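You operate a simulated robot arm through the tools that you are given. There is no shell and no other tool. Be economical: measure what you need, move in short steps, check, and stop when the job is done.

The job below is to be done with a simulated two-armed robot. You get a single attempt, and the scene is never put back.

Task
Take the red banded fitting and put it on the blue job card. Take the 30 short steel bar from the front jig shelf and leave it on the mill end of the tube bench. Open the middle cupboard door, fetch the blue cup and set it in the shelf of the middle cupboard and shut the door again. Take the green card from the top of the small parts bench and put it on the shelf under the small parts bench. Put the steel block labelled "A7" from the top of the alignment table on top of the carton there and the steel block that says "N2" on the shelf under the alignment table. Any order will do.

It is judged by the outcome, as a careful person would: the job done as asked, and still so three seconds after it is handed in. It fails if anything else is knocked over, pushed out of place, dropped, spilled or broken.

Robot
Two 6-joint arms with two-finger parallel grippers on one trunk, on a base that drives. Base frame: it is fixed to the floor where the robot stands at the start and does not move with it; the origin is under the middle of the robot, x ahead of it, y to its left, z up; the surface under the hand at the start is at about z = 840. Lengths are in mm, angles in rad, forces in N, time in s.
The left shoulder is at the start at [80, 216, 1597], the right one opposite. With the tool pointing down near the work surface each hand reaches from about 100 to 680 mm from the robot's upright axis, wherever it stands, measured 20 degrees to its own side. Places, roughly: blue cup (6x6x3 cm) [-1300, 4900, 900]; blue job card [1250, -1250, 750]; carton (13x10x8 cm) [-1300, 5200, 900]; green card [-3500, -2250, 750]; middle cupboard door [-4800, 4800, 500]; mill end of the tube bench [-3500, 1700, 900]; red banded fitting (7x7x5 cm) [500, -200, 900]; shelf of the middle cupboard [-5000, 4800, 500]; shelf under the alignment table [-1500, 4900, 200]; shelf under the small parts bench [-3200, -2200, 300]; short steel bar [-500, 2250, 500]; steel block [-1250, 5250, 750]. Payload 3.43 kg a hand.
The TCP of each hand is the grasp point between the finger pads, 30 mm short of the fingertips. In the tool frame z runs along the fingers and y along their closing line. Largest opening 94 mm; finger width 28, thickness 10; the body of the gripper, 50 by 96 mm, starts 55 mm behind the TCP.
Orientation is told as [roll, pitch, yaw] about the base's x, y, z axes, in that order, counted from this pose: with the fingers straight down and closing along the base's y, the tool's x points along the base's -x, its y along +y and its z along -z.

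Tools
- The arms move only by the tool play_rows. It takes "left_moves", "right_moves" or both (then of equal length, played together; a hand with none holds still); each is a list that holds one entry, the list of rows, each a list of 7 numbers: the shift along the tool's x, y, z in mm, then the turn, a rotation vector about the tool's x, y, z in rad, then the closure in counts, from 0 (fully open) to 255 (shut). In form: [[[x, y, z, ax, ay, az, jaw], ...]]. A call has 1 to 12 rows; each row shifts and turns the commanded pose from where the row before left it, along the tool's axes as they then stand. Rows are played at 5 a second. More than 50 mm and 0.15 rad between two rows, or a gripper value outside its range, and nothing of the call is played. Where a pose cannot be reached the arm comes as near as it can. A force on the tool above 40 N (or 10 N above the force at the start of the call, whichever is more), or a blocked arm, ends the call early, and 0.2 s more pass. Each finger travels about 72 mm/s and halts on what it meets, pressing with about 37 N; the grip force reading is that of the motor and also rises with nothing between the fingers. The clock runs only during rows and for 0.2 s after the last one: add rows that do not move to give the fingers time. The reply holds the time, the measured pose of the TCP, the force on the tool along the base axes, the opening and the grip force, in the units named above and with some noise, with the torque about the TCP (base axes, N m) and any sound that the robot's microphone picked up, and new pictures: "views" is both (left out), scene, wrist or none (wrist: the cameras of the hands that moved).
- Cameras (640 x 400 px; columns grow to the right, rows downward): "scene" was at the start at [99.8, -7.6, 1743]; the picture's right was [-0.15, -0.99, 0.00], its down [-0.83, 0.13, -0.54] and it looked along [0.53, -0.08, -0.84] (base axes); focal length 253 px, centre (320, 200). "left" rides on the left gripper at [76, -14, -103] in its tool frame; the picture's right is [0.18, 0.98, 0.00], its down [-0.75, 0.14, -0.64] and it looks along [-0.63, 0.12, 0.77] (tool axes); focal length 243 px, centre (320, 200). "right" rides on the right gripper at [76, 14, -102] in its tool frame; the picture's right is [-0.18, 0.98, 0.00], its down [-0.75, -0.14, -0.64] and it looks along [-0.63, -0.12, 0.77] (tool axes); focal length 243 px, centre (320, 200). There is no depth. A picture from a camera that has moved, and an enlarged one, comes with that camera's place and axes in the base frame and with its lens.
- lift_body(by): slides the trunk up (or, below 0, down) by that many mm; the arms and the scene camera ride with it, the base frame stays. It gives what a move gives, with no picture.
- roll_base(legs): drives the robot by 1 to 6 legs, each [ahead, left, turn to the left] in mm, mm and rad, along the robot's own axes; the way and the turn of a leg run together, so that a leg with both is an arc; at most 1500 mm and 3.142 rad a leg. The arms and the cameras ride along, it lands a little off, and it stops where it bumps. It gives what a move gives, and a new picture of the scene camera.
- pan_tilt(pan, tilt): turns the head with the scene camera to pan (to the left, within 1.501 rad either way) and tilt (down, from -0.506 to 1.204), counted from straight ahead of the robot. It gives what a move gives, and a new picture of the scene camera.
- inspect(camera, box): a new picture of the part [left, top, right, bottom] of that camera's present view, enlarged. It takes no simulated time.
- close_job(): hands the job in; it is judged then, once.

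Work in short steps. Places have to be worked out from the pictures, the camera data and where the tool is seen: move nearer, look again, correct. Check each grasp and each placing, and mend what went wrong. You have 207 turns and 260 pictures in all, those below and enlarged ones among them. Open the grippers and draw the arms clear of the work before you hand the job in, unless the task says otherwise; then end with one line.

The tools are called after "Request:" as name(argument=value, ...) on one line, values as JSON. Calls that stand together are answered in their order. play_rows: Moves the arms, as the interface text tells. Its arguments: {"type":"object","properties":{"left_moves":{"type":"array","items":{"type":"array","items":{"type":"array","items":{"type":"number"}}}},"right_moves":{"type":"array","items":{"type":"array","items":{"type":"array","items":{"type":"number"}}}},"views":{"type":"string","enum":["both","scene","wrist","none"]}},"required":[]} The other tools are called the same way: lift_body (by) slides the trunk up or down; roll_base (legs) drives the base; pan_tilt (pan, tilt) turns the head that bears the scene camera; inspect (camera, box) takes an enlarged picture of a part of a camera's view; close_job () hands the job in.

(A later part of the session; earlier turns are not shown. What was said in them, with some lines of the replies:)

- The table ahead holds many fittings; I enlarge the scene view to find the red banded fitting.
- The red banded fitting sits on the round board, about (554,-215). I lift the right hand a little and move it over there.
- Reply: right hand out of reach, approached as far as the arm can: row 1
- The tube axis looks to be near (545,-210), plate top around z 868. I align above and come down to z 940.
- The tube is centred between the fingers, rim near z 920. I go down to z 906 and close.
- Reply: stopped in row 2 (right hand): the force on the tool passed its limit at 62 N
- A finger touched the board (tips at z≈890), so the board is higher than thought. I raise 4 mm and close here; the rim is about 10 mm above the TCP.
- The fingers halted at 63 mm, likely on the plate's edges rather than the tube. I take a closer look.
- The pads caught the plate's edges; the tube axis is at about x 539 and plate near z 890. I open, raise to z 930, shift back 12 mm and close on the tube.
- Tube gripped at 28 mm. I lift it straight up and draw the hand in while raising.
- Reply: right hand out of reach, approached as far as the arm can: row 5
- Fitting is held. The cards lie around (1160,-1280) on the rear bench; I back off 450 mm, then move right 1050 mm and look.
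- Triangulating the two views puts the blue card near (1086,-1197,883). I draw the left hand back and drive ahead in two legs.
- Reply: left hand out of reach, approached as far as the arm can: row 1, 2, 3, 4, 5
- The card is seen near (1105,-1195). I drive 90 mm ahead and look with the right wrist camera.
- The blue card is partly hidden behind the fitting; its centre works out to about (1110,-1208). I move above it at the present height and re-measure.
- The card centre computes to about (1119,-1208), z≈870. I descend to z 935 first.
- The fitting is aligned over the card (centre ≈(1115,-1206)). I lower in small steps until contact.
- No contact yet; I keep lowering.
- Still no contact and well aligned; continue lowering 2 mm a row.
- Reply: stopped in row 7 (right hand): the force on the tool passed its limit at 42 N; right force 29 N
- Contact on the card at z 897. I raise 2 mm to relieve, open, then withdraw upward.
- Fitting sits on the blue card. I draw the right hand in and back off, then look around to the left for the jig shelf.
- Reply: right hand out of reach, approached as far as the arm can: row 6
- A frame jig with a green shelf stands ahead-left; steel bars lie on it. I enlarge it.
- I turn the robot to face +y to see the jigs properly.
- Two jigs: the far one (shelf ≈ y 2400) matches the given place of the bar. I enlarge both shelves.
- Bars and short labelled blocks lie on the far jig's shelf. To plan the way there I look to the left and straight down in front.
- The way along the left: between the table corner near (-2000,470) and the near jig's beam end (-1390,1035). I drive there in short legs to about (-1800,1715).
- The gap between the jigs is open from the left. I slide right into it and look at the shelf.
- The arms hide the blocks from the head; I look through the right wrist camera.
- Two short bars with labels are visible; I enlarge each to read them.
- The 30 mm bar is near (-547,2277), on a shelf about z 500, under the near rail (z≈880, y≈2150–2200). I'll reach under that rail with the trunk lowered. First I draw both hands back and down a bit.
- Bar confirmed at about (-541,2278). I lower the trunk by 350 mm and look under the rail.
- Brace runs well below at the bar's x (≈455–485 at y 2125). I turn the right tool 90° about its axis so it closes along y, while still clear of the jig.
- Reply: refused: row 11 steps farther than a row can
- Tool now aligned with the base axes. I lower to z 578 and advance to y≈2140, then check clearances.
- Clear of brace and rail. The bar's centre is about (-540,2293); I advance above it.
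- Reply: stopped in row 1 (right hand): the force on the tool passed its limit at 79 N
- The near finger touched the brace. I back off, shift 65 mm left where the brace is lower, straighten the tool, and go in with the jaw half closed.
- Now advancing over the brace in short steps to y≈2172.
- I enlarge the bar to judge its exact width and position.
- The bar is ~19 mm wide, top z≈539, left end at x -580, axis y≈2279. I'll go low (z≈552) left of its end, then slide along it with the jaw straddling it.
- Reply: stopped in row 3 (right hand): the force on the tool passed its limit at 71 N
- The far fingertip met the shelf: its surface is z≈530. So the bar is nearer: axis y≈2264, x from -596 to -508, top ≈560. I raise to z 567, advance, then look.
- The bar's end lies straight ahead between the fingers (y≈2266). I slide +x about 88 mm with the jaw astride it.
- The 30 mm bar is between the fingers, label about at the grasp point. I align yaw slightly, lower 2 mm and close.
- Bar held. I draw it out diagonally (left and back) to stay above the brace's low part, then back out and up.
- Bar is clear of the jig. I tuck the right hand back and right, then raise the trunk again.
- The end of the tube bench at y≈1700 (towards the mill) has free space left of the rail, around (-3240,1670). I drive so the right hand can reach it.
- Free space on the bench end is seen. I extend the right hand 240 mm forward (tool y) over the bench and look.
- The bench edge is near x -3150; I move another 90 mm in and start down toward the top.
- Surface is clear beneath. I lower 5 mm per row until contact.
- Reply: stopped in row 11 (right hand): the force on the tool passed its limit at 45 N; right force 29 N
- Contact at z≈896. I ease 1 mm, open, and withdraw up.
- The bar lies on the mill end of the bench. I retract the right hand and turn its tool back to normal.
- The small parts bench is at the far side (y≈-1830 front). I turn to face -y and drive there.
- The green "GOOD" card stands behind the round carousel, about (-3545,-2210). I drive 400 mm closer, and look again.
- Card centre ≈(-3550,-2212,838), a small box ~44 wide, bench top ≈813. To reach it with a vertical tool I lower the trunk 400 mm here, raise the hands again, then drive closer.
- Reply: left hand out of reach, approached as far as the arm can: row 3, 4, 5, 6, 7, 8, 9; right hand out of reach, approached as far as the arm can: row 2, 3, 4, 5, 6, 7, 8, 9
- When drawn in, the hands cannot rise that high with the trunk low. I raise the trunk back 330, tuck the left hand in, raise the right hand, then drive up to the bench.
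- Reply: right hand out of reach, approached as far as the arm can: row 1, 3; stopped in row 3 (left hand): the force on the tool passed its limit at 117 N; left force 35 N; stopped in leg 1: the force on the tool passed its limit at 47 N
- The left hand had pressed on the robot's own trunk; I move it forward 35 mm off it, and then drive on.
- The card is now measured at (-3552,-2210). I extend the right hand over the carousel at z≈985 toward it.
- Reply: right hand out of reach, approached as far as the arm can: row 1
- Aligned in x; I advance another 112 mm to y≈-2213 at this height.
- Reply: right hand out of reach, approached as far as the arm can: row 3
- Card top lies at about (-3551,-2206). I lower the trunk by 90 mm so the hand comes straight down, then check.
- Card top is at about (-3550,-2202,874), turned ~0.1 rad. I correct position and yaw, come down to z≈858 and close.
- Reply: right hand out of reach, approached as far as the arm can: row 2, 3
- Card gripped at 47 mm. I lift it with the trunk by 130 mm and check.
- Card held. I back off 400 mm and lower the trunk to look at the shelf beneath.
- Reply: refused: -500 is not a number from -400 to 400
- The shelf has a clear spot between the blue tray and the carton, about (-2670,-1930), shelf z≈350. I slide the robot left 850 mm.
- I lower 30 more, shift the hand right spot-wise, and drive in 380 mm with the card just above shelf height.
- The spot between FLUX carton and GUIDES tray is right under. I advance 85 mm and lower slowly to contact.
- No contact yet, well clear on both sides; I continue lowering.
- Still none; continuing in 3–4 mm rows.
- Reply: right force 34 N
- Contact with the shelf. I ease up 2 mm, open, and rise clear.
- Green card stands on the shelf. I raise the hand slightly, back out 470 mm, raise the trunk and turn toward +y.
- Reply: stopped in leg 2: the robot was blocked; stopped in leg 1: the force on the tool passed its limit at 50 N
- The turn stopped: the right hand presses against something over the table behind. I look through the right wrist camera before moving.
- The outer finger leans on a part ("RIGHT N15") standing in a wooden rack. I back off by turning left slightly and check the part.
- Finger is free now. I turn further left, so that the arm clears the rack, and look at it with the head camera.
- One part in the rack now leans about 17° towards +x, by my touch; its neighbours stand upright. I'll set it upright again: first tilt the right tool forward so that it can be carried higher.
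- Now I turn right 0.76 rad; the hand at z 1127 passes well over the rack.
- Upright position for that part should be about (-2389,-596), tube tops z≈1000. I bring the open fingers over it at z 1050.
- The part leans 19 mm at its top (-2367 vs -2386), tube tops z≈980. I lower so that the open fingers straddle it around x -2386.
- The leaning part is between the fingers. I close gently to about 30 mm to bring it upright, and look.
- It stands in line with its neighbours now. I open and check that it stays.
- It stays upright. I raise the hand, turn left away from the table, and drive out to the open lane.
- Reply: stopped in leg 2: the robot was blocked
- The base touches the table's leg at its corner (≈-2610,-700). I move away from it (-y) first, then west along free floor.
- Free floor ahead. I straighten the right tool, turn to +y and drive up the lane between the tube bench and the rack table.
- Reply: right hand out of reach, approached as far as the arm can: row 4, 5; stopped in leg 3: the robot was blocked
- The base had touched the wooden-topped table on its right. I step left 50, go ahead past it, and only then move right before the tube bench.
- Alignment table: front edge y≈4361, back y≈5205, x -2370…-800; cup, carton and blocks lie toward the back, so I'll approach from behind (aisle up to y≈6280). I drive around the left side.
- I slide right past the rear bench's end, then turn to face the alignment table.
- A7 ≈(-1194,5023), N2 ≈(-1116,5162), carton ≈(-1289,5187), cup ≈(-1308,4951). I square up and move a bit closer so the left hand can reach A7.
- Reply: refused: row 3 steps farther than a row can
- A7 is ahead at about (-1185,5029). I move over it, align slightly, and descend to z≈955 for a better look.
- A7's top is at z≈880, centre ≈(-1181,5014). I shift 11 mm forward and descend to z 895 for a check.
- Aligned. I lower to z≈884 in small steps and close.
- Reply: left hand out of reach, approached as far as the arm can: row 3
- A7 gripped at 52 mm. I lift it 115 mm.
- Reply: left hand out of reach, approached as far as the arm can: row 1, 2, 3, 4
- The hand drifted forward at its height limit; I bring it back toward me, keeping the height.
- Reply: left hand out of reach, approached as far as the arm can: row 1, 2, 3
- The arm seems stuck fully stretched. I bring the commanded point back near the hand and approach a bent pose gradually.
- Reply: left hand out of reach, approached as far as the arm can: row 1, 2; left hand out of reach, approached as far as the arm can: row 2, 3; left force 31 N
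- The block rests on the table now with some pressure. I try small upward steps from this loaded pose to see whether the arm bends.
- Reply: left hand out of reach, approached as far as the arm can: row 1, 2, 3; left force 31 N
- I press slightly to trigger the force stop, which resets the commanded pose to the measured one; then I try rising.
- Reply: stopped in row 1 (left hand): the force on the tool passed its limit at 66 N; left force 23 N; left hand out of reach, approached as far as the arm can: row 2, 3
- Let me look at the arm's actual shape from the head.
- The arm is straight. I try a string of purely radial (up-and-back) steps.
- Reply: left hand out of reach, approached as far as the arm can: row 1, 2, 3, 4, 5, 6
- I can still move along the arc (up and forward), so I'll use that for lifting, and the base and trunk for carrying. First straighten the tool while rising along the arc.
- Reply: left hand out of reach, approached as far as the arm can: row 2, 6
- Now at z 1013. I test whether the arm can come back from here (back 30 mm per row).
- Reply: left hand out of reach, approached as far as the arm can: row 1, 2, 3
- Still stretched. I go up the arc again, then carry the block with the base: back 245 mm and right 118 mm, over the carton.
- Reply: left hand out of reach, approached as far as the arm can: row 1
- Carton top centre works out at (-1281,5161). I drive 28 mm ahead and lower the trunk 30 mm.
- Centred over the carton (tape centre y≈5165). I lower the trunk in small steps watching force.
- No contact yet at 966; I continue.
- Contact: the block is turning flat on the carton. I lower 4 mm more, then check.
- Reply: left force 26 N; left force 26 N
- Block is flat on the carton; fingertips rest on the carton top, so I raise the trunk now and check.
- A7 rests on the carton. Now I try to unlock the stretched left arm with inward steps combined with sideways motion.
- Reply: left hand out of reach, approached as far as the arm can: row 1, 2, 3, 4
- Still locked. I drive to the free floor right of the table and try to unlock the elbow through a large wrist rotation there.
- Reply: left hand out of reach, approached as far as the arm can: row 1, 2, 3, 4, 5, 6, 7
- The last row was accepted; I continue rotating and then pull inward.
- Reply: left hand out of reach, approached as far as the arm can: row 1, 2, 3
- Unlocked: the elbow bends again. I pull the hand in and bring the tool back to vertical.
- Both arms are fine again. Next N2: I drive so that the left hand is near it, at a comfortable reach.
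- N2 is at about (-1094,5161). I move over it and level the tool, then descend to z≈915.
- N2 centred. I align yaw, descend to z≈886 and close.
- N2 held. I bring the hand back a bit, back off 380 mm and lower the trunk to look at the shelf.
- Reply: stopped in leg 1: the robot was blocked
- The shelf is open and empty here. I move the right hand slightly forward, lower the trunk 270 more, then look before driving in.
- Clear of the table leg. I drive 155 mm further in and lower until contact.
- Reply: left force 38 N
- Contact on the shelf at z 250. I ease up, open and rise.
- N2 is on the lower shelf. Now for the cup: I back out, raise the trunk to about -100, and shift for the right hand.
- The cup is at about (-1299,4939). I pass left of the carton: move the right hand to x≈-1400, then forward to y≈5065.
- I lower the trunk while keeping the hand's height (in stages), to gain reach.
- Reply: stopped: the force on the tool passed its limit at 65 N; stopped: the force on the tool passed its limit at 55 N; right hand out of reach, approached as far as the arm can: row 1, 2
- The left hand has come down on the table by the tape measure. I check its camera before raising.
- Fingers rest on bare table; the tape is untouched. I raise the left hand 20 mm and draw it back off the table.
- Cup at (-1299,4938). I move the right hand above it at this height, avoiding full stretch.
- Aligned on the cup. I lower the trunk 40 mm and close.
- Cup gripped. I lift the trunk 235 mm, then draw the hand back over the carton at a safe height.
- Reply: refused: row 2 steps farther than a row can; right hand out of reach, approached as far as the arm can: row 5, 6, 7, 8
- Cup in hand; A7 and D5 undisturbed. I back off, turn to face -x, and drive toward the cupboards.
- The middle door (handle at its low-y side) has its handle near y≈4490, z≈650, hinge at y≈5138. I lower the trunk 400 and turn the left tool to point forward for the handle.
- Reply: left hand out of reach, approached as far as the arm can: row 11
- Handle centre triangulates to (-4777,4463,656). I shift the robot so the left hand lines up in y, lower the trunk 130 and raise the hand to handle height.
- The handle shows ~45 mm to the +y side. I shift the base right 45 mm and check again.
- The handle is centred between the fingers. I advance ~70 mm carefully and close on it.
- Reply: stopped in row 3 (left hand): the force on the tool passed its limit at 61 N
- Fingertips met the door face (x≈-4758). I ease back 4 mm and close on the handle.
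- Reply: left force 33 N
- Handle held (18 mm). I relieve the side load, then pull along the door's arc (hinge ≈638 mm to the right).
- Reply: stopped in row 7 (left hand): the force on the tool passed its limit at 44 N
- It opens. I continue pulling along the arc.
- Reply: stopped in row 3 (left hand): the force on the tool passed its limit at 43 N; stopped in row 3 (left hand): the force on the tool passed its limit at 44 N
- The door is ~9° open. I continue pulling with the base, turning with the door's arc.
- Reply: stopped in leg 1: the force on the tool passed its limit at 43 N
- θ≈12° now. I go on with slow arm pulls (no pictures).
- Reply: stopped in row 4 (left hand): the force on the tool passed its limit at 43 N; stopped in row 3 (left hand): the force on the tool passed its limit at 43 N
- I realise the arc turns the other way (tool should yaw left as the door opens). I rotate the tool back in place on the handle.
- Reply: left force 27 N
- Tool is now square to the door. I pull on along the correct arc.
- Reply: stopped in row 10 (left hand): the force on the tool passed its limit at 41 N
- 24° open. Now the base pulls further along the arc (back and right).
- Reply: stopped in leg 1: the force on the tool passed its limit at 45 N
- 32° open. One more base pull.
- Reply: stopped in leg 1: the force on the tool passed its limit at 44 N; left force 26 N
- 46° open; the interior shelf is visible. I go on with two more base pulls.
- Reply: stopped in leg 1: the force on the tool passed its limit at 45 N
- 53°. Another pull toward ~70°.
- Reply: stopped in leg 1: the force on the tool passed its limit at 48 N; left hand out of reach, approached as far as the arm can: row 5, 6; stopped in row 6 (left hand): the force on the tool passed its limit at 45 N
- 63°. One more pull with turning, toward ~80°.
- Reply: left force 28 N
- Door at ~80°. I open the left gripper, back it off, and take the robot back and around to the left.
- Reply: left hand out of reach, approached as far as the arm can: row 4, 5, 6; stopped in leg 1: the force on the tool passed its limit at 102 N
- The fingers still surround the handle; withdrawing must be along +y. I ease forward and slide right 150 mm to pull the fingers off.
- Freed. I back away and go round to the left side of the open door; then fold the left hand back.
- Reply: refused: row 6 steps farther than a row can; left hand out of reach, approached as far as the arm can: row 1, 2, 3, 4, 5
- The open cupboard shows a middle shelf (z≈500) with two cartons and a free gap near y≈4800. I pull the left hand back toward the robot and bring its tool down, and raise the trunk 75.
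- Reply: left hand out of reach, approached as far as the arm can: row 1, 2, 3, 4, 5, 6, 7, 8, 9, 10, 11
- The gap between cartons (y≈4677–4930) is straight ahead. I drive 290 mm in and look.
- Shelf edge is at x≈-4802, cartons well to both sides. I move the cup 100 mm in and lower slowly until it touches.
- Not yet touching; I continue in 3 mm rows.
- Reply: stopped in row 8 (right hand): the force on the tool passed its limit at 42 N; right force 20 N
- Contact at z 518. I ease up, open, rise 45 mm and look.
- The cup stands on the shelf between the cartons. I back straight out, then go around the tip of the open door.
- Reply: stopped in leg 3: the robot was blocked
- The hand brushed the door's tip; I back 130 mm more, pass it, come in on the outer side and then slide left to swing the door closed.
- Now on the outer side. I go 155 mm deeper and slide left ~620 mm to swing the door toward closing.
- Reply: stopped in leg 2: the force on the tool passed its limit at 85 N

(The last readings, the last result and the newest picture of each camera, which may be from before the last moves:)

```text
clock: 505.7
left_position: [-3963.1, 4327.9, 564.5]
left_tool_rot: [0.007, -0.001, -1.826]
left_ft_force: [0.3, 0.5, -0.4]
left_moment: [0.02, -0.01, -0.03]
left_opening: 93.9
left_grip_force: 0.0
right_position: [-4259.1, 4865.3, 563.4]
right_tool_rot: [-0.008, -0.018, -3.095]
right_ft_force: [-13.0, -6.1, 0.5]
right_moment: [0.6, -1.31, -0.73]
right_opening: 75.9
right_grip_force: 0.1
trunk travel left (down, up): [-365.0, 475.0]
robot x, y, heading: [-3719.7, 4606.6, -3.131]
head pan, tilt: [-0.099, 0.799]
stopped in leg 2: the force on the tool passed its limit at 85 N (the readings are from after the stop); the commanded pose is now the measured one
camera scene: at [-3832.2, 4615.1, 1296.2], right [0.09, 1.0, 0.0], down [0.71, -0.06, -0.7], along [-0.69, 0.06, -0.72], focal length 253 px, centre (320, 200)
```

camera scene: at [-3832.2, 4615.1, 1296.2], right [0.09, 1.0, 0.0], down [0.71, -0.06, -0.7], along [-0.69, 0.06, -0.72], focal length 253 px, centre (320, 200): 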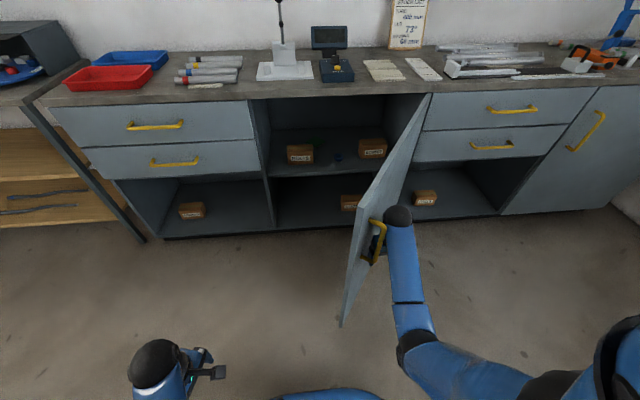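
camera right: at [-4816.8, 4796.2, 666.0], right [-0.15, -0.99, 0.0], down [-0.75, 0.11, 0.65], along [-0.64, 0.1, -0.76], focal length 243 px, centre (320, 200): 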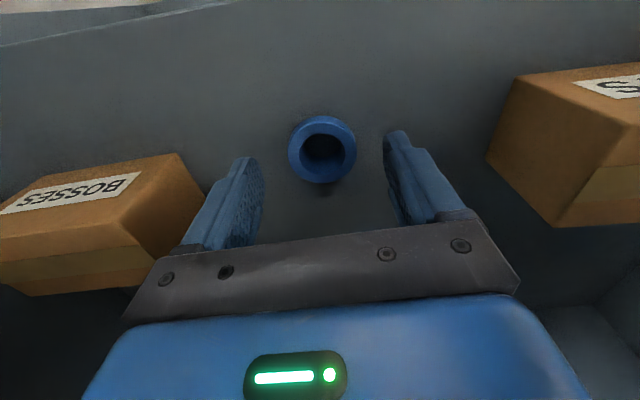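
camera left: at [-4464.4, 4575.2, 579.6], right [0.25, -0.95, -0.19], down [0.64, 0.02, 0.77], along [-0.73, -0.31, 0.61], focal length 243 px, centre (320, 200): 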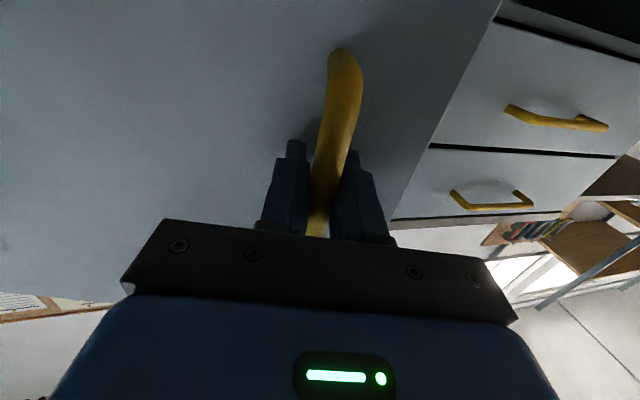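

Door at ~65°. I follow its arc now: ahead and left together.

Request:
roll_base(legs=[[186, 205, 0], [262, 95, 0]])

```text
clock: 509.2
left_position: [-4410.7, 4031.1, 564.4]
left_tool_rot: [0.006, 0.001, -1.838]
left_ft_force: [0.3, -0.8, 1.2]
left_moment: [-0.02, 0.0, 0.02]
left_opening: 94.0
left_grip_force: 0.0
right_position: [-4699.1, 4571.4, 564.1]
right_tool_rot: [-0.008, -0.015, -3.106]
right_ft_force: [0.3, -0.2, 0.0]
right_moment: [-0.02, -0.02, -0.03]
right_opening: 75.4
right_grip_force: 0.1
trunk travel left (down, up): [-365.0, 475.0]
robot x, y, heading: [-4163.5, 4307.5, 3.138]
head pan, tilt: [-0.099, 0.799]
camera scene: at [-4275.4, 4316.7, 1296.2], right [0.1, 0.99, 0.0], down [0.71, -0.07, -0.7], along [-0.69, 0.07, -0.72], focal length 253 px, centre (320, 200)
```

scene: 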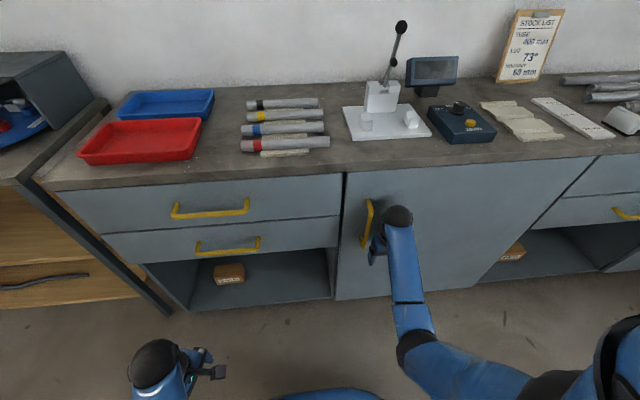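

The door looks nearly shut. I push gently forward to make sure.

Request:
roll_base(legs=[[55, 0, 0]])

Request:
inspect(camera="scene", box=[300, 120, 620, 320])

```text
clock: 510.1
left_position: [-4434.1, 4031.2, 565.3]
left_tool_rot: [0.005, -0.003, -1.839]
left_ft_force: [-0.1, 0.1, 0.7]
left_moment: [0.0, 0.01, 0.03]
left_opening: 94.3
left_grip_force: 0.1
right_position: [-4716.1, 4571.2, 564.4]
right_tool_rot: [-0.008, 0.004, -3.112]
right_ft_force: [14.8, -1.6, 8.8]
right_moment: [0.26, 1.86, -0.11]
right_opening: 75.4
right_grip_force: 0.0
trunk travel left (down, up): [-365.0, 475.0]
robot x, y, heading: [-4191.3, 4305.8, 3.139]
head pan, tilt: [-0.099, 0.799]
stopped in leg 1: the force on the tool passed its limit at 171 N (the readings are from after the stop); the commanded pose is now the measured one
camera scene: at [-4296.5, 4315.9, 1296.4], right [0.1, 0.99, 0.0], down [0.71, -0.07, -0.7], along [-0.69, 0.07, -0.72], focal length 253 px, centre (320, 200)
```

scene: 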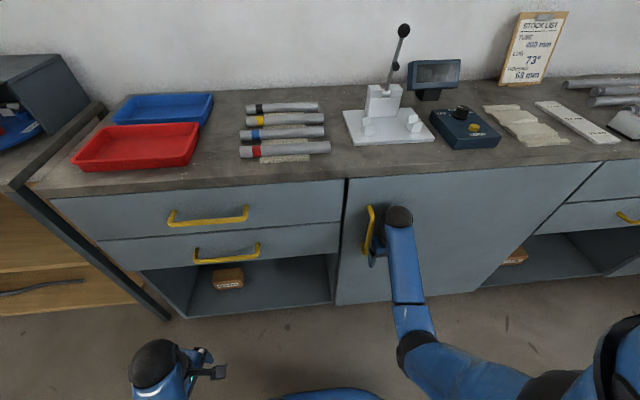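

```text
2.00 times, centred on (460, 220) of scene
camera zoom: at [-4296.5, 4315.9, 1296.4], right [0.1, 0.99, 0.0], down [0.71, -0.07, -0.7], along [-0.69, 0.07, -0.72], focal length 506 px, centre (40, 160)
```

zoom: 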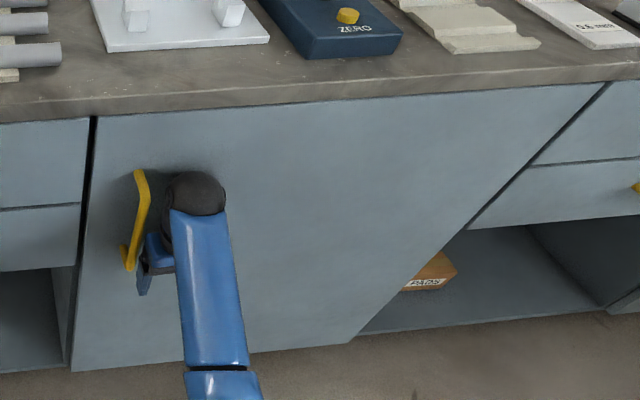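

The door is flush and shut. I back away 400 mm and take a last look.

Request:
roll_base(legs=[[-400, 0, 0]])

```text
clock: 512.5
left_position: [-4046.5, 4029.7, 565.9]
left_tool_rot: [0.008, -0.002, -1.834]
left_ft_force: [0.4, -0.1, 0.2]
left_moment: [-0.01, 0.01, 0.01]
left_opening: 93.9
left_grip_force: 0.0
right_position: [-4330.5, 4569.2, 563.7]
right_tool_rot: [-0.006, 0.005, -3.108]
right_ft_force: [1.2, 0.5, -0.6]
right_moment: [-0.04, 0.03, 0.0]
right_opening: 75.6
right_grip_force: 0.0
trunk travel left (down, up): [-365.0, 475.0]
robot x, y, heading: [-3801.0, 4305.3, 3.139]
head pan, tilt: [-0.099, 0.799]
camera scene: at [-3912.3, 4316.0, 1296.3], right [0.1, 0.99, 0.0], down [0.71, -0.07, -0.7], along [-0.69, 0.07, -0.72], focal length 253 px, centre (320, 200)
```

scene: 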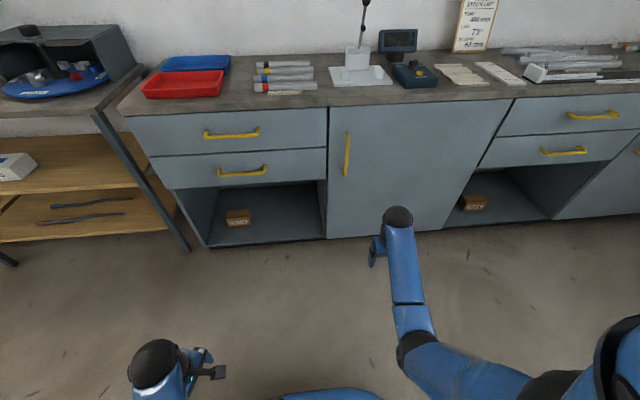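

The door is shut, all items are placed, both grippers are open and clear. I hand the job in.

Request:
close_job()

```text
The job is handed in.
```

All five parts of the job are done and handed in: the red fitting is on the blue card, the 30 bar is on the mill end of the tube bench, the cup is in the middle cupboard with its door shut, the green card is on the lower shelf, A7 is on the carton and N2 is on the shelf below; along the way I tilted a "RIGHT N15" part in a rack on another table and stood it upright again, the base bumped two tables, and the bar may have tipped onto its side when I let it go.
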